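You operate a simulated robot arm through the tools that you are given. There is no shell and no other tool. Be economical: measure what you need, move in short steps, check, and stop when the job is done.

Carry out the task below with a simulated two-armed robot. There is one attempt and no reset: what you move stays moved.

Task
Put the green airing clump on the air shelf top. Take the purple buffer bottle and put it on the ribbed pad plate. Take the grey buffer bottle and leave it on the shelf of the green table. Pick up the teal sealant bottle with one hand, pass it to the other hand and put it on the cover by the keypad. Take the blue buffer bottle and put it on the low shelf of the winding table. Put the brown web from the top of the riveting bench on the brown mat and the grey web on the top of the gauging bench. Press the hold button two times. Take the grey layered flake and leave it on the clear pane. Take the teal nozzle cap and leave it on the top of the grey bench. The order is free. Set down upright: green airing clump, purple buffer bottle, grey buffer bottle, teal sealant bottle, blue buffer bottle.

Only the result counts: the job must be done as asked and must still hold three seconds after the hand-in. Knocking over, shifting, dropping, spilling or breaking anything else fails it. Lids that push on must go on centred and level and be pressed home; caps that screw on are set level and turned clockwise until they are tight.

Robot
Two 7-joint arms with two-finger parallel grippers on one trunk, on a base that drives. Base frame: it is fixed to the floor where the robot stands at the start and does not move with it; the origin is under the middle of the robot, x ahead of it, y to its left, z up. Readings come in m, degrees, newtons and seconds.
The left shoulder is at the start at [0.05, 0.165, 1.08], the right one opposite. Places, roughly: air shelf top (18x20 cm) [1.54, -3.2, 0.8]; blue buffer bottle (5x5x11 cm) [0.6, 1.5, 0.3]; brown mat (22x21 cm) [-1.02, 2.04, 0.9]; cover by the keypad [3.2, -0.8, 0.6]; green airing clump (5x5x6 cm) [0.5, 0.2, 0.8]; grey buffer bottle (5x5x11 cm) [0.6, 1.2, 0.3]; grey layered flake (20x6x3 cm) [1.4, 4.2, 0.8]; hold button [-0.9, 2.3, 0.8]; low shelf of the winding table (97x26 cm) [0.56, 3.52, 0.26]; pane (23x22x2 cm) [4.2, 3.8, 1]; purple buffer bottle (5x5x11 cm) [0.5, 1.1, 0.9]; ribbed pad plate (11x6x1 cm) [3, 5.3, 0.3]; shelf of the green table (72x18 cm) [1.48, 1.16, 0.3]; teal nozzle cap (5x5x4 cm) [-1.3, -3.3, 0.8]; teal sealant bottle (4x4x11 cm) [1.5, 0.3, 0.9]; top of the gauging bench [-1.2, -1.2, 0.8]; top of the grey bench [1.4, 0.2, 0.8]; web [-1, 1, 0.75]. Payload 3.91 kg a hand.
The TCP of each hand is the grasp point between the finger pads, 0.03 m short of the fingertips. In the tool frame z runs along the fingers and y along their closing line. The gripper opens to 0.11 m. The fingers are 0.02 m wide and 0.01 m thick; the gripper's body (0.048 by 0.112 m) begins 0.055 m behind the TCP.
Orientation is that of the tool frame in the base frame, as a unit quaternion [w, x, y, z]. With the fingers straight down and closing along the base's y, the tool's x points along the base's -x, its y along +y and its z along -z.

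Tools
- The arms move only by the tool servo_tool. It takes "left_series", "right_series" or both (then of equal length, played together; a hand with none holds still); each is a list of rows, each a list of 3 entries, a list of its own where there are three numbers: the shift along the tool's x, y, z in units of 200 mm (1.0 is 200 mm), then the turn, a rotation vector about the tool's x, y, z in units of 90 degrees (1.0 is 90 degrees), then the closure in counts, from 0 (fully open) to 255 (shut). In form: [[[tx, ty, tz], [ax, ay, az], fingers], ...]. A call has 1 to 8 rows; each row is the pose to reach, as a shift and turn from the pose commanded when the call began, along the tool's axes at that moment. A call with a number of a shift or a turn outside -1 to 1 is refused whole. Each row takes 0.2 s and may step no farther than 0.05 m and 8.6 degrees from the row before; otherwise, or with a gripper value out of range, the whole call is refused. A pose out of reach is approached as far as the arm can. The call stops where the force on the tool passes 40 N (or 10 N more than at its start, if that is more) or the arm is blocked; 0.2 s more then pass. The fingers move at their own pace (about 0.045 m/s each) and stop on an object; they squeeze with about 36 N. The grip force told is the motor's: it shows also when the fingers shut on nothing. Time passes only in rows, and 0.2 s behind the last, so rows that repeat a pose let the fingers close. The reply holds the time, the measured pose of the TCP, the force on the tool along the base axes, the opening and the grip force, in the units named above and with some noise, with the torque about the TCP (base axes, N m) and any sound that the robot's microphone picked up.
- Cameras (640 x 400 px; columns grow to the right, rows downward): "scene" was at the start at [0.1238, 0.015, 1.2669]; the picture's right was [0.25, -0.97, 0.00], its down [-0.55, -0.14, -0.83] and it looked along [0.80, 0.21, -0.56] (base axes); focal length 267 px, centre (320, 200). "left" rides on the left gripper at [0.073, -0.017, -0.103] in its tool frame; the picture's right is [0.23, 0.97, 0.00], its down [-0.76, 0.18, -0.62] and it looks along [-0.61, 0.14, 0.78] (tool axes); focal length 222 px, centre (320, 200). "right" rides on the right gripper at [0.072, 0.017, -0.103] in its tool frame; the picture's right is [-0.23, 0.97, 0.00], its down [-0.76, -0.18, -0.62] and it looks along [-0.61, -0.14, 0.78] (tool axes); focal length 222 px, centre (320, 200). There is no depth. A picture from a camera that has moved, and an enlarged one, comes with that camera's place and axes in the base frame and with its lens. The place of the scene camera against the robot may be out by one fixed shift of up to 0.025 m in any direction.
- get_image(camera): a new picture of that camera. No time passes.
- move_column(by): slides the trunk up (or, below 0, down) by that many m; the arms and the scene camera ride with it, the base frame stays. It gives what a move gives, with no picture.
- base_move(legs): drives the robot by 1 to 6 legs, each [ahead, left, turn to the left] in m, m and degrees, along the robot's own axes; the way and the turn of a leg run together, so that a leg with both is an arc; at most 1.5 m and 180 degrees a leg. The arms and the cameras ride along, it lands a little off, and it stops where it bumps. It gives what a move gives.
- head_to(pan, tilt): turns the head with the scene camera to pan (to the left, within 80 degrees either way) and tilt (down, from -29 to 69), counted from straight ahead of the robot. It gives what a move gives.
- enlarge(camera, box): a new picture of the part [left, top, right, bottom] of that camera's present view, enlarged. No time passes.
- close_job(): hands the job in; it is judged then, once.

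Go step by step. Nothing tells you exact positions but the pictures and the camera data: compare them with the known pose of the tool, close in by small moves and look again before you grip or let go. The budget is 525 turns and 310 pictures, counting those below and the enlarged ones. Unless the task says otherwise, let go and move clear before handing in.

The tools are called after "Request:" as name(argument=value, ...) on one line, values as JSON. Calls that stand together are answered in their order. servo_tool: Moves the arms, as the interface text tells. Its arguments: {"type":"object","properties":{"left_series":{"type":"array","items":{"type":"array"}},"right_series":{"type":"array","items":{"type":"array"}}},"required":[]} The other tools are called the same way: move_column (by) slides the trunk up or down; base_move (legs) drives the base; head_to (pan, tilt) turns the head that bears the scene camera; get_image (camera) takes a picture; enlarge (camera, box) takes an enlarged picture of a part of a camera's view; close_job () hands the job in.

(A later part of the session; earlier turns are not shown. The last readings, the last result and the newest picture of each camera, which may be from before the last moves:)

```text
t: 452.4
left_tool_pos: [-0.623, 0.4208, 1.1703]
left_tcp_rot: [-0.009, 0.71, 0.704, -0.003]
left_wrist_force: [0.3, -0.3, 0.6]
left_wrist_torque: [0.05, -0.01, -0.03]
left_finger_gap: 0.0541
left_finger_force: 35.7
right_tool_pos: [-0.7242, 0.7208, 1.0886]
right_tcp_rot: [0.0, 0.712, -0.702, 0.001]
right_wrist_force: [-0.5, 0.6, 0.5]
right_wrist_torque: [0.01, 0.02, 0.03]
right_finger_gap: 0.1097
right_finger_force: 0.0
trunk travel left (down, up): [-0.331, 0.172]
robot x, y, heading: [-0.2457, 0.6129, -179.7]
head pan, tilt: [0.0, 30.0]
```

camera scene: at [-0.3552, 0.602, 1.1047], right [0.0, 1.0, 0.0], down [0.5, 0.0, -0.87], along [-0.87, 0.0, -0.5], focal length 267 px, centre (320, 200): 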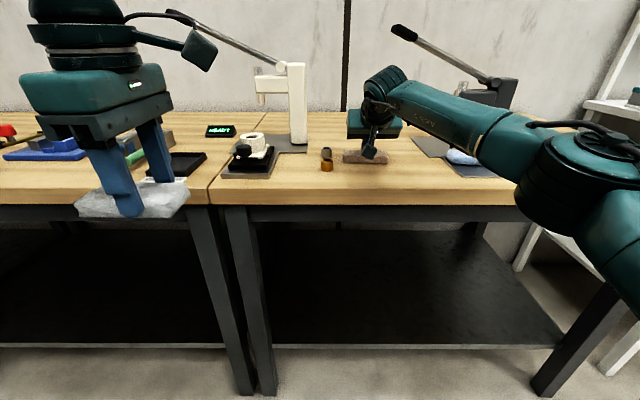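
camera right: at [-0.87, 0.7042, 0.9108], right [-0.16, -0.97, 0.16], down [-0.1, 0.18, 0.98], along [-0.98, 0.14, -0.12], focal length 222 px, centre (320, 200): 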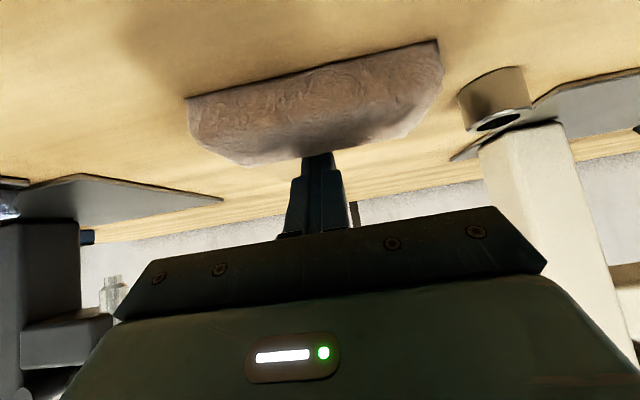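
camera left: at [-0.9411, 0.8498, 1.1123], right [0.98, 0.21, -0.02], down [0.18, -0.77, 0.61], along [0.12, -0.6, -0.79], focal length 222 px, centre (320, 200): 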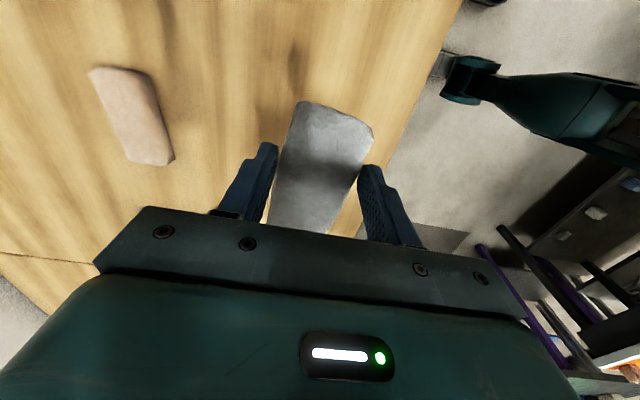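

Request:
base_move(legs=[[0.222, 0, 0]])

Request:
get_image(camera="right")

```text
t: 454.1
left_tool_pos: [-0.8456, 0.4186, 1.1701]
left_tcp_rot: [-0.008, 0.71, 0.705, -0.004]
left_wrist_force: [-0.5, 0.2, -0.7]
left_wrist_torque: [-0.01, -0.01, -0.01]
left_finger_gap: 0.0538
left_finger_force: 36.0
right_tool_pos: [-0.9478, 0.7204, 1.0887]
right_tcp_rot: [-0.001, 0.713, -0.701, 0.0]
right_wrist_force: [0.3, 0.3, 0.3]
right_wrist_torque: [0.03, -0.04, -0.03]
right_finger_gap: 0.1101
right_finger_force: 0.1
trunk travel left (down, up): [-0.331, 0.172]
robot x, y, heading: [-0.4619, 0.607, -179.9]
head pan, tilt: [0.0, 30.0]
```

```text
133 pictures are left
camera right: at [-0.9636, 0.6471, 1.192], right [-0.98, 0.21, 0.0], down [0.16, 0.76, 0.62], along [0.13, 0.61, -0.78], focal length 222 px, centre (320, 200)
```

right: 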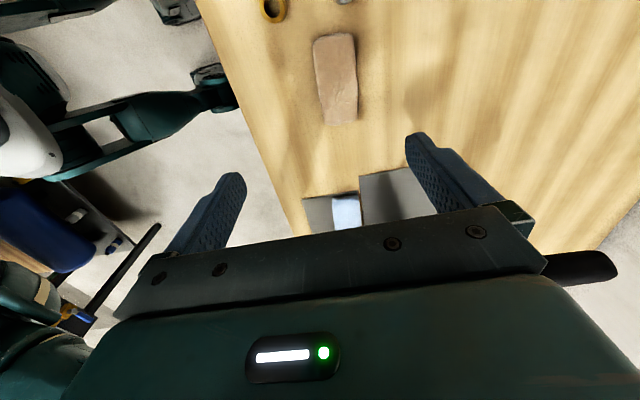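

Request:
base_move(legs=[[0.022, 0.013, 0]])

Request:
move_column(by=-0.15)

Request:
get_image(camera="right")

```text
t: 454.9
left_tool_pos: [-0.8669, 0.4063, 1.1705]
left_tcp_rot: [-0.01, 0.71, 0.704, -0.003]
left_wrist_force: [-0.5, -0.7, -0.7]
left_wrist_torque: [-0.01, -0.06, 0.01]
left_finger_gap: 0.0539
left_finger_force: 36.0
right_tool_pos: [-0.9697, 0.7071, 1.0886]
right_tcp_rot: [-0.001, 0.713, -0.701, 0.0]
right_wrist_force: [-0.3, 0.7, -0.1]
right_wrist_torque: [0.0, -0.01, -0.02]
right_finger_gap: 0.1104
right_finger_force: 0.2
trunk travel left (down, up): [-0.331, 0.172]
robot x, y, heading: [-0.488, 0.5951, -179.5]
head pan, tilt: [0.0, 30.0]
```

```text
t: 456.7
left_tool_pos: [-0.865, 0.405, 1.0196]
left_tcp_rot: [-0.009, 0.709, 0.705, -0.003]
left_wrist_force: [0.4, 0.5, -0.7]
left_wrist_torque: [0.03, -0.01, -0.03]
left_finger_gap: 0.0537
left_finger_force: 35.8
right_tool_pos: [-0.9677, 0.7064, 0.9394]
right_tcp_rot: [0.0, 0.714, -0.7, 0.0]
right_wrist_force: [0.6, 0.5, 0.2]
right_wrist_torque: [-0.01, 0.0, -0.02]
right_finger_gap: 0.1101
right_finger_force: 0.0
trunk travel left (down, up): [-0.181, 0.322]
robot x, y, heading: [-0.4845, 0.596, -179.6]
head pan, tilt: [0.0, 30.0]
```

```text
132 pictures are left
camera right: at [-0.9847, 0.634, 1.0425], right [-0.98, 0.21, 0.0], down [0.16, 0.77, 0.62], along [0.13, 0.61, -0.78], focal length 222 px, centre (320, 200)
```

right: 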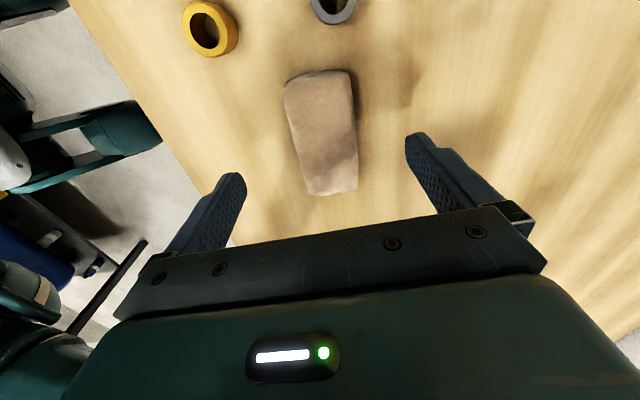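

Centred. I descend and close.

Request:
move_column(by=-0.05)

Request:
servo_tool(right_series=[[[0, 0, 0], [0, 0, 0], 255], [[0, 0, 0], [0, 0, 0], 255], [[0, 0, 0], [0, 0, 0], 255], [[0, 0, 0], [0, 0, 0], 255], [[0, 0, 0], [0, 0, 0], 255]])

Request:
move_column(by=0.15)

Request:
get_image(camera="right")

Request:
get_image(camera="left")

```text
t: 457.6
left_tool_pos: [-0.8657, 0.4045, 0.9703]
left_tcp_rot: [-0.009, 0.71, 0.704, -0.003]
left_wrist_force: [0.1, -0.2, -0.5]
left_wrist_torque: [0.04, 0.01, -0.01]
left_finger_gap: 0.0539
left_finger_force: 36.6
right_tool_pos: [-0.9675, 0.7064, 0.8898]
right_tcp_rot: [0.0, 0.714, -0.701, 0.001]
right_wrist_force: [0.3, 0.3, 0.1]
right_wrist_torque: [0.01, 0.03, 0.02]
right_finger_gap: 0.11
right_finger_force: 0.0
trunk travel left (down, up): [-0.131, 0.372]
robot x, y, heading: [-0.4895, 0.5953, -179.4]
head pan, tilt: [0.0, 30.0]
```

```text
t: 458.8
left_tool_pos: [-0.8661, 0.4072, 0.9699]
left_tcp_rot: [-0.009, 0.709, 0.705, -0.004]
left_wrist_force: [0.2, 0.2, -0.9]
left_wrist_torque: [0.0, 0.0, 0.0]
left_finger_gap: 0.0538
left_finger_force: 36.1
right_tool_pos: [-0.9692, 0.7076, 0.8897]
right_tcp_rot: [-0.001, 0.713, -0.701, 0.0]
right_wrist_force: [1.0, -0.5, -0.9]
right_wrist_torque: [-0.03, 0.01, -0.02]
right_finger_gap: 0.0544
right_finger_force: 35.6
trunk travel left (down, up): [-0.131, 0.372]
robot x, y, heading: [-0.4874, 0.5942, -180.0]
head pan, tilt: [0.0, 30.0]
```

```text
t: 460.6
left_tool_pos: [-0.8654, 0.4065, 1.1193]
left_tcp_rot: [-0.009, 0.709, 0.705, -0.002]
left_wrist_force: [0.8, -0.3, -0.9]
left_wrist_torque: [0.0, 0.01, 0.0]
left_finger_gap: 0.0536
left_finger_force: 36.2
right_tool_pos: [-0.9684, 0.706, 1.0395]
right_tcp_rot: [0.0, 0.713, -0.701, 0.0]
right_wrist_force: [-0.3, 0.1, -1.3]
right_wrist_torque: [-0.01, 0.01, 0.0]
right_finger_gap: 0.0539
right_finger_force: 36.6
trunk travel left (down, up): [-0.281, 0.222]
robot x, y, heading: [-0.4884, 0.5964, -179.6]
head pan, tilt: [0.0, 30.0]
```

```text
131 pictures are left
camera right: at [-0.9849, 0.634, 1.1422], right [-0.98, 0.21, 0.0], down [0.16, 0.76, 0.62], along [0.13, 0.61, -0.78], focal length 222 px, centre (320, 200)
```

right: 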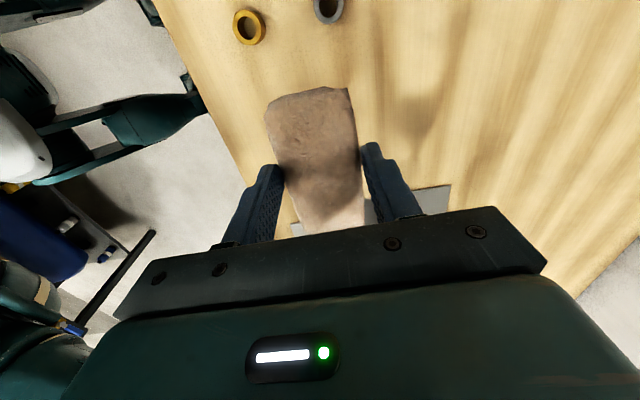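

```text
130 pictures are left
camera left: at [-0.8802, 0.4775, 1.2234], right [0.98, 0.22, -0.02], down [0.18, -0.77, 0.61], along [0.12, -0.6, -0.79], focal length 222 px, centre (320, 200)
```

left: 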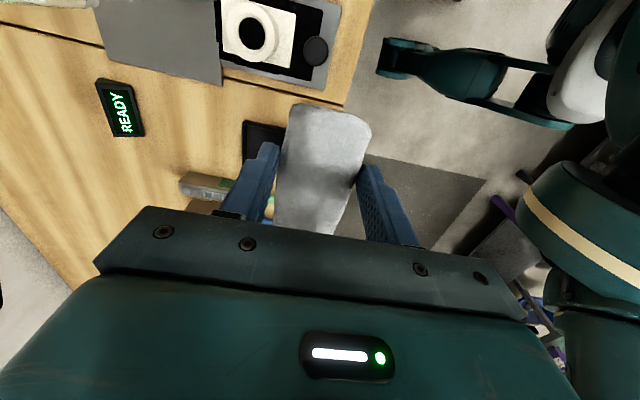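

Both webs held. First south to the gauging bench with the grey web.

Request:
base_move(legs=[[-0.35, 0, 0], [0, 1.4, 0], [0, 0.4, 0]])

Request:
head_to(pan=0, tilt=35)

Request:
get_image(camera="scene")

```text
t: 471.5
left_tool_pos: [-0.5113, -1.3901, 1.1201]
left_tcp_rot: [-0.009, 0.71, 0.704, -0.003]
left_wrist_force: [0.0, 0.6, -1.8]
left_wrist_torque: [0.03, -0.01, 0.0]
left_finger_gap: 0.0537
left_finger_force: 35.7
right_tool_pos: [-0.6144, -1.0876, 1.0389]
right_tcp_rot: [0.0, 0.712, -0.702, 0.001]
right_wrist_force: [0.1, -0.3, 0.0]
right_wrist_torque: [0.01, -0.04, 0.0]
right_finger_gap: 0.0537
right_finger_force: 35.7
trunk travel left (down, up): [-0.281, 0.222]
robot x, y, heading: [-0.1303, -1.1999, -179.8]
head pan, tilt: [0.0, 30.0]
```

```text
t: 472.1
left_tool_pos: [-0.5116, -1.3882, 1.1201]
left_tcp_rot: [-0.009, 0.711, 0.703, -0.004]
left_wrist_force: [-0.2, -0.6, 0.5]
left_wrist_torque: [0.07, 0.02, 0.01]
left_finger_gap: 0.0538
left_finger_force: 36.2
right_tool_pos: [-0.6132, -1.0868, 1.0389]
right_tcp_rot: [0.0, 0.713, -0.702, 0.001]
right_wrist_force: [-0.7, -0.1, -1.0]
right_wrist_torque: [0.01, 0.02, -0.04]
right_finger_gap: 0.0536
right_finger_force: 35.9
trunk travel left (down, up): [-0.281, 0.222]
robot x, y, heading: [-0.1343, -1.1972, -179.9]
head pan, tilt: [0.0, 35.0]
```

```text
129 pictures are left
camera scene: at [-0.241, -1.2073, 1.2469], right [0.0, 1.0, 0.0], down [0.57, 0.0, -0.82], along [-0.82, 0.0, -0.57], focal length 267 px, centre (320, 200)
```

scene: 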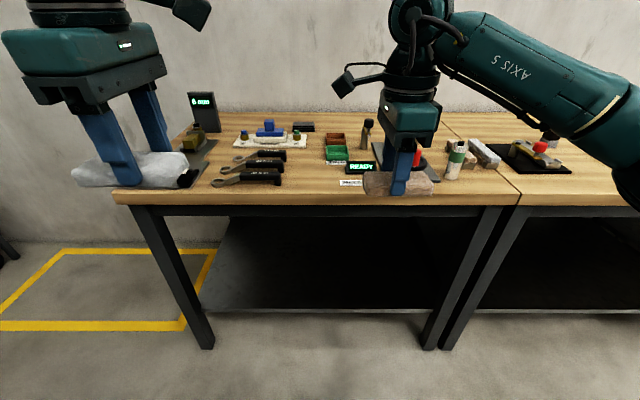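

Request:
enlarge(camera="scene", box=[120, 90, 520, 220])

```text
1.60 times, centred on (320, 155) of scene
camera zoom: at [-0.241, -1.2073, 1.2469], right [0.0, 1.0, 0.0], down [0.57, 0.0, -0.82], along [-0.82, 0.0, -0.57], focal length 427 px, centre (320, 272)
```

zoom: 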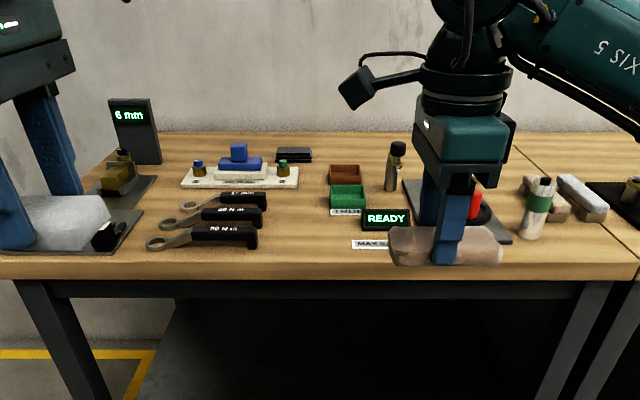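

There is a free patch right of the wrenches at about (-0.91, -1.243). I tuck the right hand back and up, and go there.

Request:
servo_tool(right_series=[[[0, -0.15, -0.1], [0, 0, 0], 255], [[0, -0.3, -0.25], [0, 0, 0], 255], [[0, -0.45, -0.4], [0, 0, 0], 255], [[0, -0.6, -0.55], [0, 0, 0], 255], [[0, -0.7, -0.7], [0, 0, 0], 255]])

Request:
base_move(legs=[[0, -0.148, 0], [0.32, 0, 0]])

Request:
get_image(camera="left")

Request:
get_image(camera="scene")

```text
t: 473.3
left_tool_pos: [-0.5103, -1.3901, 1.1208]
left_tcp_rot: [-0.009, 0.711, 0.703, -0.004]
left_wrist_force: [-0.1, 0.0, -0.4]
left_wrist_torque: [0.02, 0.01, -0.01]
left_finger_gap: 0.0538
left_finger_force: 36.0
right_tool_pos: [-0.4742, -1.0846, 1.1789]
right_tcp_rot: [0.0, 0.712, -0.702, 0.001]
right_wrist_force: [-0.2, 0.0, -0.8]
right_wrist_torque: [0.02, 0.01, 0.0]
right_finger_gap: 0.054
right_finger_force: 35.8
trunk travel left (down, up): [-0.281, 0.222]
robot x, y, heading: [-0.1292, -1.2011, -180.0]
head pan, tilt: [0.0, 35.0]
```

```text
t: 476.4
left_tool_pos: [-0.8281, -1.2434, 1.1201]
left_tcp_rot: [-0.008, 0.71, 0.704, -0.004]
left_wrist_force: [-0.3, -0.3, -1.4]
left_wrist_torque: [0.0, -0.02, 0.01]
left_finger_gap: 0.0538
left_finger_force: 35.8
right_tool_pos: [-0.7933, -0.9398, 1.1786]
right_tcp_rot: [0.0, 0.713, -0.701, 0.001]
right_wrist_force: [0.1, -0.2, -0.2]
right_wrist_torque: [0.0, 0.02, 0.01]
right_finger_gap: 0.0539
right_finger_force: 36.2
trunk travel left (down, up): [-0.281, 0.222]
robot x, y, heading: [-0.4486, -1.0522, -179.6]
head pan, tilt: [0.0, 35.0]
```

```text
127 pictures are left
camera left: at [-0.8424, -1.1711, 1.2234], right [0.98, 0.22, -0.02], down [0.18, -0.77, 0.61], along [0.12, -0.6, -0.79], focal length 222 px, centre (320, 200)
```

left: 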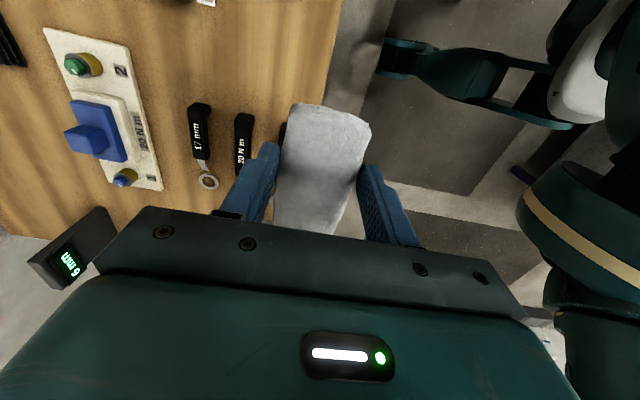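

```text
126 pictures are left
camera scene: at [-0.5587, -1.0611, 1.2468], right [0.0, 1.0, 0.0], down [0.57, 0.0, -0.82], along [-0.82, 0.0, -0.57], focal length 267 px, centre (320, 200)
```

scene: 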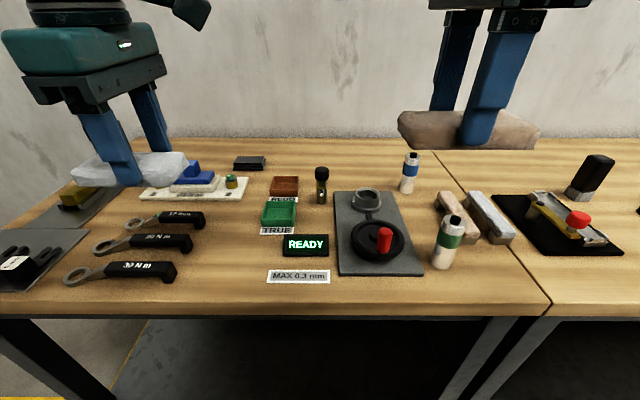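

I extend 8 cm and lower.

Request:
servo_tool(left_series=[[[0, -0.2, 0], [0, 0, 0], 255], [[-0.02, -0.4, 0.05], [0, 0, 0], 255], [[-0.02, -0.4, 0.25], [0, 0, 0], 255], [[-0.02, -0.4, 0.45], [0, 0, 0], 255]])

Request:
move_column(by=-0.1)

Request:
get_image(camera="left")

Request:
get_image(camera="scene")

```text
t: 477.4
left_tool_pos: [-0.9102, -1.2455, 1.031]
left_tcp_rot: [-0.009, 0.71, 0.704, -0.003]
left_wrist_force: [0.1, -1.2, 0.4]
left_wrist_torque: [-0.03, 0.01, -0.02]
left_finger_gap: 0.054
left_finger_force: 36.2
right_tool_pos: [-0.7937, -0.9402, 1.1781]
right_tcp_rot: [0.0, 0.713, -0.702, 0.0]
right_wrist_force: [0.4, -0.5, -0.9]
right_wrist_torque: [0.04, -0.04, 0.02]
right_finger_gap: 0.0537
right_finger_force: 36.0
trunk travel left (down, up): [-0.281, 0.222]
robot x, y, heading: [-0.4482, -1.057, -179.8]
head pan, tilt: [0.0, 35.0]
```

```text
t: 478.8
left_tool_pos: [-0.9096, -1.2445, 0.9324]
left_tcp_rot: [-0.009, 0.71, 0.704, -0.005]
left_wrist_force: [-1.0, -0.2, -0.7]
left_wrist_torque: [0.02, -0.02, 0.0]
left_finger_gap: 0.0539
left_finger_force: 36.1
right_tool_pos: [-0.7928, -0.9406, 1.0791]
right_tcp_rot: [0.0, 0.713, -0.702, 0.0]
right_wrist_force: [-0.2, 0.3, -0.5]
right_wrist_torque: [0.0, 0.02, 0.01]
right_finger_gap: 0.0537
right_finger_force: 35.7
trunk travel left (down, up): [-0.181, 0.322]
robot x, y, heading: [-0.4484, -1.0542, -179.9]
head pan, tilt: [0.0, 35.0]
```

```text
125 pictures are left
camera left: at [-0.9243, -1.173, 1.0358], right [0.98, 0.22, -0.02], down [0.18, -0.77, 0.61], along [0.12, -0.6, -0.79], focal length 222 px, centre (320, 200)
```

left: 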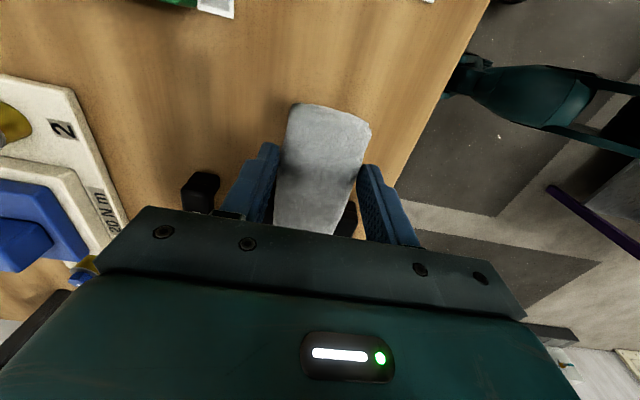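

```text
124 pictures are left
camera scene: at [-0.5582, -1.0611, 1.1469], right [0.0, 1.0, 0.0], down [0.57, 0.0, -0.82], along [-0.82, 0.0, -0.57], focal length 267 px, centre (320, 200)
```

scene: 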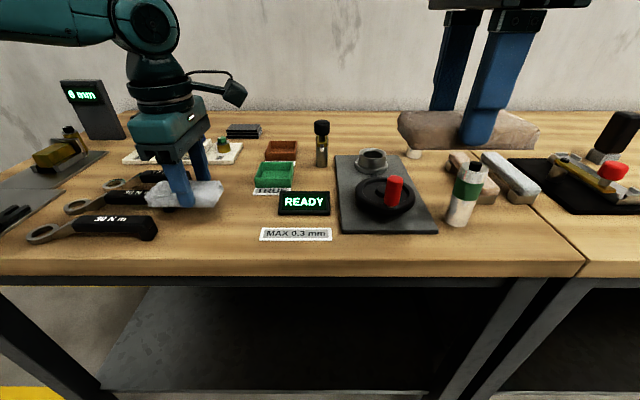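

The web's south end would touch a wrench; I shift 4.5 cm north and look again.

Request:
base_move(legs=[[0, -0.045, 0]])

Request:
get_image(camera="left")

Request:
enlarge(camera="scene", box=[40, 130, 340, 280])

```text
t: 479.6
left_tool_pos: [-0.9111, -1.2006, 0.9324]
left_tcp_rot: [-0.009, 0.71, 0.704, -0.003]
left_wrist_force: [-0.2, -0.3, -0.5]
left_wrist_torque: [-0.03, 0.0, 0.0]
left_finger_gap: 0.0538
left_finger_force: 36.3
right_tool_pos: [-0.7939, -0.8947, 1.0785]
right_tcp_rot: [0.0, 0.713, -0.701, 0.0]
right_wrist_force: [-1.5, 0.4, -0.1]
right_wrist_torque: [-0.02, -0.02, 0.02]
right_finger_gap: 0.0537
right_finger_force: 35.1
trunk travel left (down, up): [-0.181, 0.322]
robot x, y, heading: [-0.4457, -1.008, -179.3]
head pan, tilt: [0.0, 35.0]
```

```text
123 pictures are left
camera left: at [-0.9246, -1.129, 1.0357], right [0.98, 0.22, -0.02], down [0.18, -0.77, 0.61], along [0.12, -0.6, -0.79], focal length 222 px, centre (320, 200)
```

left: 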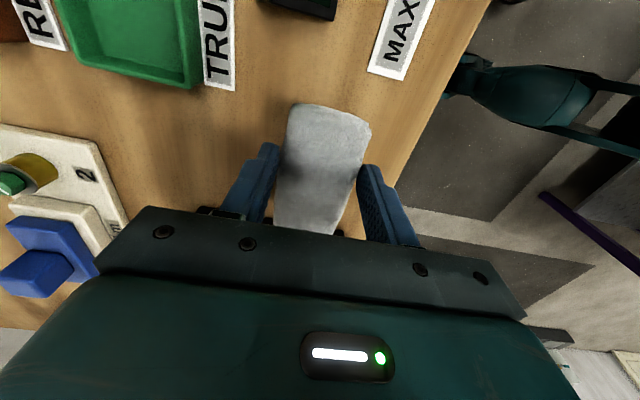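

```text
2.13 times, centred on (190, 205) of scene
camera zoom: at [-0.5585, -1.0169, 1.1469], right [0.0, 1.0, 0.0], down [0.57, 0.0, -0.82], along [-0.82, 0.0, -0.57], focal length 570 px, centre (597, 189)
```

zoom: 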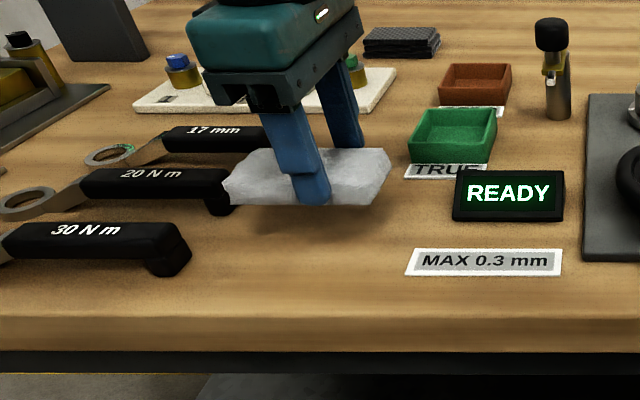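

Clear on both sides. I lower onto the bench.

Request:
move_column(by=-0.04)

Request:
move_column(by=-0.004)

```text
t: 480.5
left_tool_pos: [-0.9098, -1.2012, 0.8933]
left_tcp_rot: [-0.009, 0.711, 0.703, -0.004]
left_wrist_force: [0.3, 0.5, -1.2]
left_wrist_torque: [0.01, 0.01, 0.01]
left_finger_gap: 0.0539
left_finger_force: 35.6
right_tool_pos: [-0.7921, -0.8959, 1.0377]
right_tcp_rot: [0.0, 0.713, -0.701, 0.0]
right_wrist_force: [-0.4, -0.7, -1.1]
right_wrist_torque: [0.03, -0.01, -0.02]
right_finger_gap: 0.0537
right_finger_force: 36.1
trunk travel left (down, up): [-0.141, 0.362]
robot x, y, heading: [-0.4435, -1.0107, -179.6]
head pan, tilt: [0.0, 35.0]
```

```text
t: 481.0
left_tool_pos: [-0.91, -1.2009, 0.89]
left_tcp_rot: [-0.01, 0.71, 0.704, -0.005]
left_wrist_force: [0.4, -1.0, 7.0]
left_wrist_torque: [-0.53, -0.19, -0.03]
left_finger_gap: 0.0536
left_finger_force: 35.9
right_tool_pos: [-0.7919, -0.8953, 1.0333]
right_tcp_rot: [0.001, 0.714, -0.701, 0.0]
right_wrist_force: [-0.3, -0.2, -0.8]
right_wrist_torque: [0.01, -0.03, -0.01]
right_finger_gap: 0.0541
right_finger_force: 36.0
trunk travel left (down, up): [-0.137, 0.366]
robot x, y, heading: [-0.4521, -1.0124, -179.6]
head pan, tilt: [0.0, 35.0]
```

Contact. I open and rise.

Request:
servo_tool(left_series=[[[0, 0, 0], [0, 0, 0], 90], [[0, 0, 0], [0, 0, 0], 60], [[0, 0, 0], [0, 0, 0], 60]])

Request:
move_column(by=0.15)

Request:
get_image(camera="left")

```text
t: 481.8
left_tool_pos: [-0.9094, -1.2013, 0.8874]
left_tcp_rot: [-0.009, 0.71, 0.704, -0.004]
left_wrist_force: [0.1, 0.0, -0.2]
left_wrist_torque: [0.0, 0.02, 0.01]
left_finger_gap: 0.0844
left_finger_force: 0.0
right_tool_pos: [-0.7917, -0.8947, 1.0344]
right_tcp_rot: [0.0, 0.713, -0.701, -0.001]
right_wrist_force: [0.3, -0.6, -0.1]
right_wrist_torque: [0.01, -0.03, 0.01]
right_finger_gap: 0.0542
right_finger_force: 36.6
trunk travel left (down, up): [-0.137, 0.366]
robot x, y, heading: [-0.4501, -1.0067, -179.7]
head pan, tilt: [0.0, 35.0]
```

```text
t: 483.6
left_tool_pos: [-0.9103, -1.2009, 1.0387]
left_tcp_rot: [-0.008, 0.71, 0.704, -0.003]
left_wrist_force: [-0.2, 0.6, 0.8]
left_wrist_torque: [-0.03, 0.03, 0.0]
left_finger_gap: 0.084
left_finger_force: 0.1
right_tool_pos: [-0.7943, -0.8943, 1.1845]
right_tcp_rot: [-0.001, 0.714, -0.701, 0.001]
right_wrist_force: [-0.9, -0.4, 0.8]
right_wrist_torque: [0.01, 0.0, -0.02]
right_finger_gap: 0.0538
right_finger_force: 35.5
trunk travel left (down, up): [-0.287, 0.216]
robot x, y, heading: [-0.4502, -1.0111, -179.8]
head pan, tilt: [0.0, 35.0]
```

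```text
121 pictures are left
camera left: at [-0.9247, -1.1293, 1.1416], right [0.98, 0.22, -0.02], down [0.18, -0.77, 0.61], along [0.12, -0.6, -0.79], focal length 222 px, centre (320, 200)
```

left: 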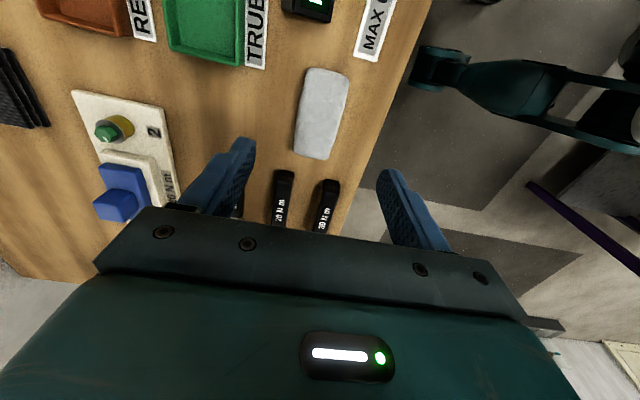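

Grey web placed. Now north with the brown web to the brown mat; left hand tucked.

Request:
base_move(legs=[[-0.35, 0, 0], [0, -1.5, 0], [0, -1.43, 0]])

Request:
servo_tool(left_series=[[[0, 0.2, 0], [0, 0, 0], 0], [[0, 0.4, -0.1], [0, 0, 0], 0], [[0, 0.6, -0.2], [0, 0, 0], 0], [[0, 0.7, -0.3], [0, 0, 0], 0]])

Request:
get_image(camera="scene")

```text
t: 499.4
left_tool_pos: [-0.5936, 1.6883, 1.0392]
left_tcp_rot: [-0.009, 0.71, 0.704, -0.004]
left_wrist_force: [0.7, 0.8, -0.1]
left_wrist_torque: [0.02, 0.02, 0.01]
left_finger_gap: 0.0842
left_finger_force: 0.1
right_tool_pos: [-0.4769, 1.9937, 1.1843]
right_tcp_rot: [0.0, 0.714, -0.701, 0.0]
right_wrist_force: [0.4, -0.4, -0.2]
right_wrist_torque: [-0.03, -0.03, -0.01]
right_finger_gap: 0.054
right_finger_force: 35.6
trunk travel left (down, up): [-0.287, 0.216]
robot x, y, heading: [-0.1325, 1.8816, -179.9]
head pan, tilt: [0.0, 35.0]
```

```text
t: 500.4
left_tool_pos: [-0.4511, 1.6866, 1.0955]
left_tcp_rot: [-0.01, 0.709, 0.705, -0.003]
left_wrist_force: [0.1, -0.5, -0.4]
left_wrist_torque: [0.0, 0.01, 0.0]
left_finger_gap: 0.1101
left_finger_force: 0.1
right_tool_pos: [-0.4755, 1.9945, 1.1849]
right_tcp_rot: [0.0, 0.713, -0.701, 0.0]
right_wrist_force: [0.0, -0.4, -0.7]
right_wrist_torque: [-0.03, -0.01, 0.0]
right_finger_gap: 0.0541
right_finger_force: 36.4
trunk travel left (down, up): [-0.287, 0.216]
robot x, y, heading: [-0.1336, 1.8804, -179.6]
head pan, tilt: [0.0, 35.0]
```

```text
120 pictures are left
camera scene: at [-0.2414, 1.873, 1.2529], right [0.0, 1.0, 0.0], down [0.57, 0.0, -0.82], along [-0.82, 0.0, -0.57], focal length 267 px, centre (320, 200)
```

scene: 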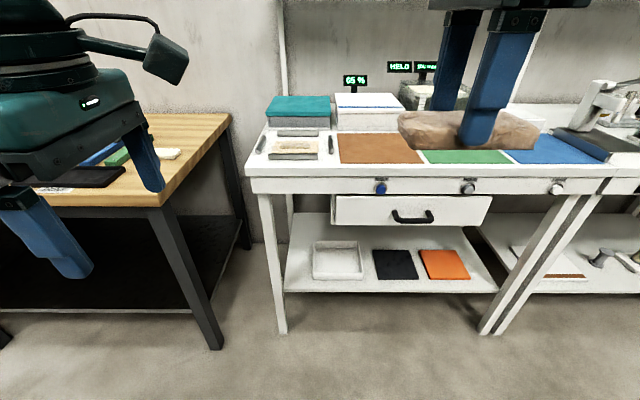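

Request:
base_move(legs=[[0, -0.055, 0], [0.41, 0, 0]])

Request:
servo_tool(right_series=[[[0, 0.2, 0.05], [0, 0, 0], 255], [[0, 0.4, 0.1], [0, 0, 0], 255], [[0, 0.6, 0.2], [0, 0, 0], 255], [[0, 0.72, 0.35], [0, 0, 0], 255]])

Request:
get_image(camera="scene")

Request:
get_image(camera="right")

```text
t: 503.5
left_tool_pos: [-0.8641, 1.7393, 1.0942]
left_tcp_rot: [-0.008, 0.709, 0.705, -0.003]
left_wrist_force: [-0.4, 0.7, 0.3]
left_wrist_torque: [-0.01, -0.03, 0.02]
left_finger_gap: 0.11
left_finger_force: 0.0
right_tool_pos: [-0.8894, 2.0456, 1.184]
right_tcp_rot: [-0.001, 0.714, -0.7, 0.0]
right_wrist_force: [-0.4, 0.2, -0.1]
right_wrist_torque: [0.08, 0.02, -0.03]
right_finger_gap: 0.0538
right_finger_force: 35.5
trunk travel left (down, up): [-0.287, 0.216]
robot x, y, heading: [-0.5451, 1.9343, -179.8]
head pan, tilt: [0.0, 35.0]
```

```text
t: 504.5
left_tool_pos: [-0.8648, 1.7395, 1.0958]
left_tcp_rot: [-0.009, 0.709, 0.705, -0.004]
left_wrist_force: [-0.8, -0.3, 0.4]
left_wrist_torque: [0.02, 0.0, 0.03]
left_finger_gap: 0.1099
left_finger_force: 0.1
right_tool_pos: [-1.0372, 2.0443, 1.1121]
right_tcp_rot: [-0.001, 0.715, -0.7, 0.0]
right_wrist_force: [0.6, 0.5, -0.1]
right_wrist_torque: [0.0, -0.02, -0.02]
right_finger_gap: 0.0539
right_finger_force: 36.4
trunk travel left (down, up): [-0.287, 0.216]
robot x, y, heading: [-0.5472, 1.9335, -179.4]
head pan, tilt: [0.0, 35.0]
```

```text
119 pictures are left
camera scene: at [-0.654, 1.9251, 1.2528], right [-0.01, 1.0, 0.0], down [0.57, 0.0, -0.82], along [-0.82, -0.01, -0.57], focal length 267 px, centre (320, 200)
```

scene: 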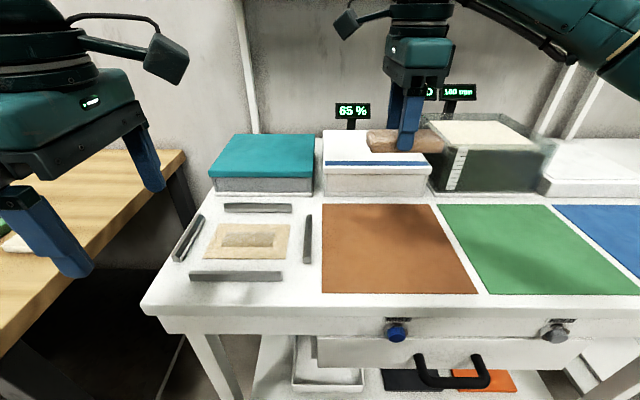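

```text
118 pictures are left
camera right: at [-1.052, 1.9714, 1.2153], right [-0.98, 0.21, 0.0], down [0.16, 0.77, 0.62], along [0.13, 0.61, -0.78], focal length 222 px, centre (320, 200)
```

right: 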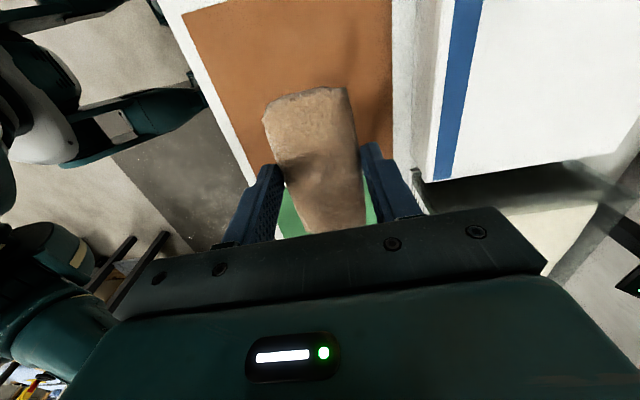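

The web is over the mat. I centre it and lower.

Request:
servo_tool(right_series=[[[0, -0.11, 0], [0, 0, 0], 255]])

Request:
move_column(by=-0.13)

Request:
get_image(camera="right")

```text
t: 504.9
left_tool_pos: [-0.8637, 1.74, 1.0951]
left_tcp_rot: [-0.009, 0.709, 0.705, -0.005]
left_wrist_force: [0.1, 0.3, 0.0]
left_wrist_torque: [0.02, 0.02, -0.01]
left_finger_gap: 0.11
left_finger_force: 0.0
right_tool_pos: [-1.0132, 2.045, 1.1139]
right_tcp_rot: [0.0, 0.714, -0.7, 0.0]
right_wrist_force: [0.7, -0.7, -0.3]
right_wrist_torque: [-0.02, -0.01, 0.01]
right_finger_gap: 0.0539
right_finger_force: 36.3
trunk travel left (down, up): [-0.287, 0.216]
robot x, y, heading: [-0.5457, 1.9325, -179.6]
head pan, tilt: [0.0, 35.0]
```

```text
t: 506.5
left_tool_pos: [-0.8638, 1.7387, 0.965]
left_tcp_rot: [-0.01, 0.709, 0.705, -0.004]
left_wrist_force: [0.2, -0.2, -0.1]
left_wrist_torque: [-0.03, 0.01, -0.01]
left_finger_gap: 0.1098
left_finger_force: 0.0
right_tool_pos: [-1.0123, 2.0427, 0.9838]
right_tcp_rot: [0.0, 0.714, -0.7, 0.0]
right_wrist_force: [-0.4, 0.0, 0.0]
right_wrist_torque: [0.01, -0.01, 0.01]
right_finger_gap: 0.0538
right_finger_force: 36.3
trunk travel left (down, up): [-0.157, 0.346]
robot x, y, heading: [-0.5448, 1.9312, -179.5]
head pan, tilt: [0.0, 35.0]
```

```text
117 pictures are left
camera right: at [-1.0283, 1.9716, 1.0869], right [-0.98, 0.21, 0.0], down [0.16, 0.77, 0.62], along [0.13, 0.61, -0.78], focal length 222 px, centre (320, 200)
```

right: 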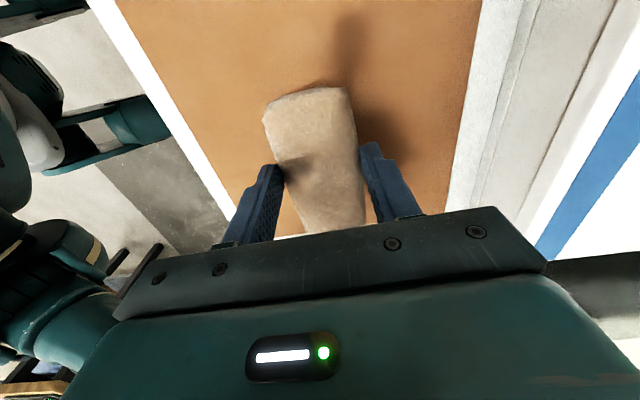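

Request:
servo_tool(left_series=[[[0, 0, -0.2], [0, 0, 0], 0], [[0, 0, -0.4], [0, 0, 0], 0], [[0, 0, -0.6], [0, 0, 0], 0], [[0, 0, -0.75], [0, 0, 0], 0]])

Request:
move_column(by=-0.03)

Request:
move_column(by=-0.006)

Request:
move_column(by=-0.006)

```text
t: 507.5
left_tool_pos: [-0.8602, 1.7377, 1.1158]
left_tcp_rot: [-0.009, 0.709, 0.705, -0.004]
left_wrist_force: [0.2, -1.5, -0.3]
left_wrist_torque: [-0.01, 0.0, 0.02]
left_finger_gap: 0.1102
left_finger_force: 0.1
right_tool_pos: [-1.0131, 2.044, 0.9838]
right_tcp_rot: [0.0, 0.714, -0.7, 0.0]
right_wrist_force: [-0.2, 0.5, 0.8]
right_wrist_torque: [-0.02, 0.0, 0.04]
right_finger_gap: 0.0541
right_finger_force: 36.4
trunk travel left (down, up): [-0.157, 0.346]
robot x, y, heading: [-0.5416, 1.9317, -179.6]
head pan, tilt: [0.0, 35.0]
```

```text
t: 508.2
left_tool_pos: [-0.8611, 1.7378, 1.0852]
left_tcp_rot: [-0.009, 0.709, 0.705, -0.004]
left_wrist_force: [-1.1, -0.2, -0.4]
left_wrist_torque: [0.02, -0.02, 0.02]
left_finger_gap: 0.1099
left_finger_force: 0.0
right_tool_pos: [-1.0134, 2.044, 0.953]
right_tcp_rot: [0.0, 0.714, -0.7, 0.0]
right_wrist_force: [-0.1, 0.8, -0.4]
right_wrist_torque: [0.0, -0.01, -0.03]
right_finger_gap: 0.0539
right_finger_force: 36.4
trunk travel left (down, up): [-0.127, 0.376]
robot x, y, heading: [-0.5474, 1.932, -179.6]
head pan, tilt: [0.0, 35.0]
```

```text
t: 508.8
left_tool_pos: [-0.8612, 1.7374, 1.0797]
left_tcp_rot: [-0.01, 0.709, 0.706, -0.004]
left_wrist_force: [1.2, 0.3, 0.0]
left_wrist_torque: [0.0, 0.01, 0.02]
left_finger_gap: 0.1099
left_finger_force: 0.0
right_tool_pos: [-1.013, 2.0442, 0.9482]
right_tcp_rot: [0.0, 0.714, -0.7, 0.0]
right_wrist_force: [0.3, 0.2, -0.4]
right_wrist_torque: [0.0, -0.02, -0.03]
right_finger_gap: 0.0535
right_finger_force: 36.0
trunk travel left (down, up): [-0.121, 0.382]
robot x, y, heading: [-0.5433, 1.9344, -179.7]
head pan, tilt: [0.0, 35.0]
```

```text
t: 509.3
left_tool_pos: [-0.8618, 1.7379, 1.0724]
left_tcp_rot: [-0.009, 0.709, 0.705, -0.004]
left_wrist_force: [0.2, -0.1, 0.3]
left_wrist_torque: [0.03, 0.0, 0.0]
left_finger_gap: 0.1097
left_finger_force: 0.1
right_tool_pos: [-1.0129, 2.0437, 0.9411]
right_tcp_rot: [0.0, 0.714, -0.7, 0.0]
right_wrist_force: [-0.2, 0.3, 0.0]
right_wrist_torque: [-0.03, -0.03, 0.02]
right_finger_gap: 0.0539
right_finger_force: 36.0
trunk travel left (down, up): [-0.115, 0.388]
robot x, y, heading: [-0.5461, 1.9363, -179.6]
head pan, tilt: [0.0, 35.0]
```

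Request:
move_column(by=-0.006)

Request:
move_column(by=-0.005)

Request:
get_image(camera="right")

```text
t: 509.9
left_tool_pos: [-0.8594, 1.7373, 1.0678]
left_tcp_rot: [-0.01, 0.709, 0.706, -0.004]
left_wrist_force: [-0.6, 0.5, 0.1]
left_wrist_torque: [0.0, -0.01, 0.01]
left_finger_gap: 0.1099
left_finger_force: 0.1
right_tool_pos: [-1.0119, 2.0441, 0.9409]
right_tcp_rot: [0.005, 0.714, -0.7, -0.001]
right_wrist_force: [-10.3, 1.5, 36.0]
right_wrist_torque: [0.41, 0.11, 0.14]
right_finger_gap: 0.054
right_finger_force: 36.3
trunk travel left (down, up): [-0.109, 0.394]
robot x, y, heading: [-0.541, 1.934, -179.8]
head pan, tilt: [0.0, 35.0]
```

```text
t: 510.2
left_tool_pos: [-0.86, 1.7372, 1.0663]
left_tcp_rot: [-0.009, 0.709, 0.705, -0.004]
left_wrist_force: [0.5, -0.3, 1.5]
left_wrist_torque: [0.0, 0.01, 0.0]
left_finger_gap: 0.11
left_finger_force: 0.1
right_tool_pos: [-1.0127, 2.0442, 0.9396]
right_tcp_rot: [0.007, 0.713, -0.701, -0.002]
right_wrist_force: [3.2, -0.1, 9.0]
right_wrist_torque: [0.23, -0.15, -0.05]
right_finger_gap: 0.0534
right_finger_force: 36.0
trunk travel left (down, up): [-0.108, 0.395]
robot x, y, heading: [-0.543, 1.9311, -179.5]
head pan, tilt: [0.0, 35.0]
stopped: the force on the tool passed its limit (the readings are from after the stop); the commanded pose is now the measured one
```

```text
116 pictures are left
camera right: at [-1.0267, 1.9726, 1.0443], right [-0.98, 0.21, 0.01], down [0.17, 0.77, 0.62], along [0.12, 0.6, -0.79], focal length 222 px, centre (320, 200)
```

right: 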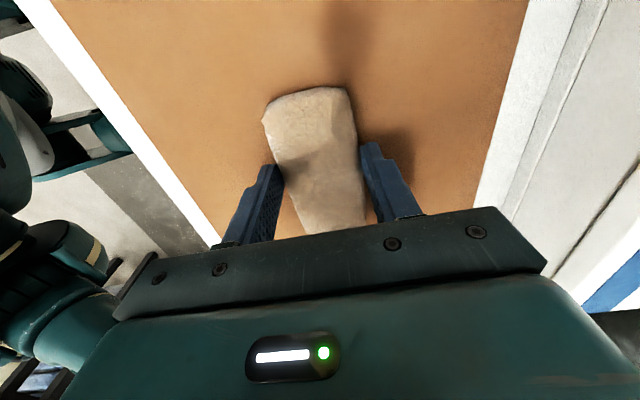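

Seated on the mat. I relieve, open, and rise.

Request:
move_column(by=0.004)

Request:
servo_tool(right_series=[[[0, 0, 0], [0, 0, 0], 90], [[0, 0, 0], [0, 0, 0], 50], [[0, 0, 0], [0, 0, 0], 50]])

Request:
move_column(by=0.15)

Request:
get_image(camera="right")

```text
t: 510.7
left_tool_pos: [-0.8605, 1.7372, 1.0703]
left_tcp_rot: [-0.009, 0.709, 0.705, -0.003]
left_wrist_force: [0.6, -0.4, 0.8]
left_wrist_torque: [0.0, 0.01, 0.01]
left_finger_gap: 0.1098
left_finger_force: 0.1
right_tool_pos: [-1.0137, 2.0449, 0.9423]
right_tcp_rot: [0.006, 0.713, -0.702, -0.002]
right_wrist_force: [-0.4, 0.6, -0.9]
right_wrist_torque: [0.01, 0.02, -0.03]
right_finger_gap: 0.0538
right_finger_force: 36.1
trunk travel left (down, up): [-0.112, 0.391]
robot x, y, heading: [-0.5455, 1.9322, -179.5]
head pan, tilt: [0.0, 35.0]
```

```text
t: 511.5
left_tool_pos: [-0.8604, 1.7361, 1.0717]
left_tcp_rot: [-0.009, 0.709, 0.705, -0.003]
left_wrist_force: [0.1, -0.1, 0.4]
left_wrist_torque: [0.01, 0.02, 0.03]
left_finger_gap: 0.1099
left_finger_force: 0.0
right_tool_pos: [-1.0146, 2.0438, 0.9431]
right_tcp_rot: [0.007, 0.713, -0.701, -0.001]
right_wrist_force: [0.3, 0.3, -0.3]
right_wrist_torque: [0.0, -0.02, 0.01]
right_finger_gap: 0.0886
right_finger_force: 0.0
trunk travel left (down, up): [-0.112, 0.391]
robot x, y, heading: [-0.5413, 1.9304, -179.6]
head pan, tilt: [0.0, 35.0]
```

```text
t: 513.3
left_tool_pos: [-0.8614, 1.7369, 1.2209]
left_tcp_rot: [-0.01, 0.709, 0.705, -0.003]
left_wrist_force: [0.2, 0.6, -0.8]
left_wrist_torque: [0.01, 0.03, -0.02]
left_finger_gap: 0.1098
left_finger_force: 0.1
right_tool_pos: [-1.0133, 2.0439, 1.0917]
right_tcp_rot: [0.006, 0.713, -0.701, -0.002]
right_wrist_force: [-0.7, 0.4, 0.2]
right_wrist_torque: [0.0, -0.04, -0.01]
right_finger_gap: 0.0884
right_finger_force: 0.1
trunk travel left (down, up): [-0.262, 0.241]
robot x, y, heading: [-0.547, 1.9308, -179.6]
head pan, tilt: [0.0, 35.0]
```

```text
115 pictures are left
camera right: at [-1.0283, 1.9727, 1.1966], right [-0.98, 0.21, 0.01], down [0.17, 0.77, 0.62], along [0.12, 0.6, -0.79], focal length 222 px, centre (320, 200)
```

right: 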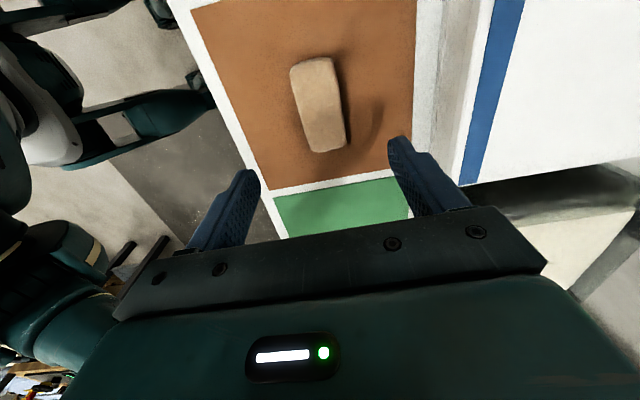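

Brown web is on the brown mat. Next the buffer bottles. I back off, straighten both hands' yaw, and turn east.

Request:
base_move(legs=[[-0.4, -0.15, 0]])

Request:
servo_tool(left_series=[[[0, 0, 0], [0, 0, 0.09], 0], [[0, 0, 0], [0, 0, 0.18], 0], [[0, 0, 0], [0, 0, 0.27], 0], [[0, 0, 0], [0, 0, 0.36], 0], [[0, 0, 0], [0, 0, 0.45], 0], [[0, 0, 0], [0, 0, 0.54], 0], [[0, 0, 0], [0, 0, 0.63], 0], [[0, 0, 0], [0, 0, 0.72], 0]], right_series=[[[0, -0.1, 0], [0, 0, -0.09], 0], [[0, -0.2, 0], [0, 0, -0.18], 0], [[0, -0.3, 0], [0, 0, -0.27], 0], [[0, -0.4, 0], [0, 0, -0.36], 0], [[0, -0.4, 0], [0, 0, -0.45], 0], [[0, -0.4, 0], [0, 0, -0.54], 0], [[0, -0.4, 0], [0, 0, -0.63], 0], [[0, -0.4, 0], [0, 0, -0.72], 0]])

Request:
servo_tool(left_series=[[[0, 0, 0], [0, 0, 0.09], 0], [[0, 0, 0], [0, 0, 0.18], 0], [[0, 0, 0], [0, 0, 0.27], 0]], right_series=[[[0, 0, 0], [0, 0, -0.09], 0], [[0, 0, 0], [0, 0, -0.18], 0], [[0, 0, 0], [0, 0, -0.27], 0]])

Request:
base_move(legs=[[0, 0, -180]])

Request:
head_to(pan=-30, tilt=25)

Request:
get_image(camera="scene")

```text
t: 515.9
left_tool_pos: [-0.4646, 1.8864, 1.2209]
left_tcp_rot: [-0.009, 0.709, 0.705, -0.005]
left_wrist_force: [-0.3, -0.1, -0.6]
left_wrist_torque: [-0.02, 0.06, 0.01]
left_finger_gap: 0.1099
left_finger_force: 0.0
right_tool_pos: [-0.6172, 2.1929, 1.0919]
right_tcp_rot: [0.006, 0.713, -0.701, -0.002]
right_wrist_force: [0.0, 0.1, -0.3]
right_wrist_torque: [-0.02, -0.02, -0.02]
right_finger_gap: 0.0884
right_finger_force: 0.1
trunk travel left (down, up): [-0.262, 0.241]
robot x, y, heading: [-0.1524, 2.0836, -179.3]
head pan, tilt: [0.0, 35.0]
```

```text
t: 517.7
left_tool_pos: [-0.4654, 1.8857, 1.2192]
left_tcp_rot: [-0.005, 0.977, 0.214, -0.007]
left_wrist_force: [0.2, 0.3, 0.6]
left_wrist_torque: [-0.03, 0.02, 0.03]
left_finger_gap: 0.1101
left_finger_force: 0.1
right_tool_pos: [-0.5375, 2.1954, 1.0929]
right_tcp_rot: [0.005, 0.978, -0.209, -0.005]
right_wrist_force: [-0.3, -0.4, -0.1]
right_wrist_torque: [-0.02, -0.01, 0.01]
right_finger_gap: 0.1104
right_finger_force: 0.0
trunk travel left (down, up): [-0.262, 0.241]
robot x, y, heading: [-0.1509, 2.0857, -179.4]
head pan, tilt: [0.0, 35.0]
```

```text
t: 518.5
left_tool_pos: [-0.4642, 1.8863, 1.2201]
left_tcp_rot: [-0.004, 1.0, 0.005, -0.008]
left_wrist_force: [0.3, 0.4, -0.2]
left_wrist_torque: [0.04, 0.02, -0.01]
left_finger_gap: 0.1099
left_finger_force: 0.0
right_tool_pos: [-0.5364, 2.1945, 1.0928]
right_tcp_rot: [0.004, 1.0, 0.003, -0.005]
right_wrist_force: [-0.5, 0.6, 0.6]
right_wrist_torque: [0.01, 0.01, 0.0]
right_finger_gap: 0.1101
right_finger_force: 0.1
trunk travel left (down, up): [-0.262, 0.241]
robot x, y, heading: [-0.1522, 2.0825, -179.4]
head pan, tilt: [0.0, 35.0]
```

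```text
t: 526.2
left_tool_pos: [0.1638, 2.283, 1.2194]
left_tcp_rot: [0.008, -0.013, 1.0, -0.005]
left_wrist_force: [-0.7, 0.8, -0.2]
left_wrist_torque: [0.0, -0.02, 0.0]
left_finger_gap: 0.1101
left_finger_force: 0.0
right_tool_pos: [0.2409, 1.9754, 1.0913]
right_tcp_rot: [0.005, -0.008, 1.0, 0.003]
right_wrist_force: [-0.4, -0.3, -0.4]
right_wrist_torque: [-0.02, 0.0, 0.02]
right_finger_gap: 0.11
right_finger_force: 0.0
trunk travel left (down, up): [-0.262, 0.241]
robot x, y, heading: [-0.1496, 2.0837, 1.3]
head pan, tilt: [0.0, 35.0]
```

```text
t: 527.2
left_tool_pos: [0.1631, 2.2832, 1.22]
left_tcp_rot: [0.01, -0.012, 1.0, -0.005]
left_wrist_force: [0.2, 0.6, -0.2]
left_wrist_torque: [-0.01, 0.02, -0.02]
left_finger_gap: 0.1099
left_finger_force: 0.1
right_tool_pos: [0.2399, 1.9755, 1.0919]
right_tcp_rot: [0.006, -0.007, 1.0, 0.003]
right_wrist_force: [-0.1, -0.2, 0.0]
right_wrist_torque: [-0.02, -0.01, 0.03]
right_finger_gap: 0.11
right_finger_force: 0.1
trunk travel left (down, up): [-0.262, 0.241]
robot x, y, heading: [-0.1486, 2.0816, 1.4]
head pan, tilt: [-30.0, 25.0]
```

```text
114 pictures are left
camera scene: at [-0.0305, 2.0319, 1.2436], right [-0.48, -0.88, 0.0], down [-0.37, 0.2, -0.91], along [0.79, -0.44, -0.42], focal length 267 px, centre (320, 200)
```

scene: 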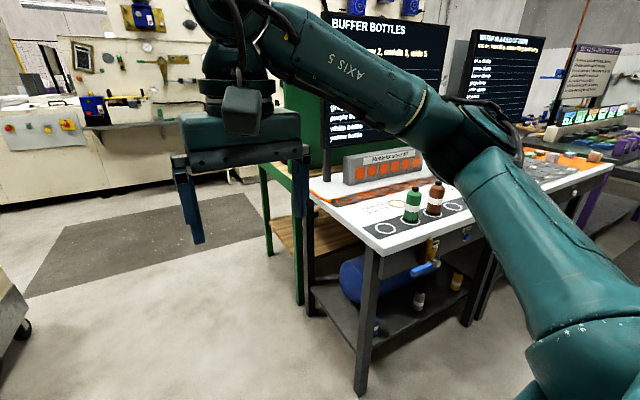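

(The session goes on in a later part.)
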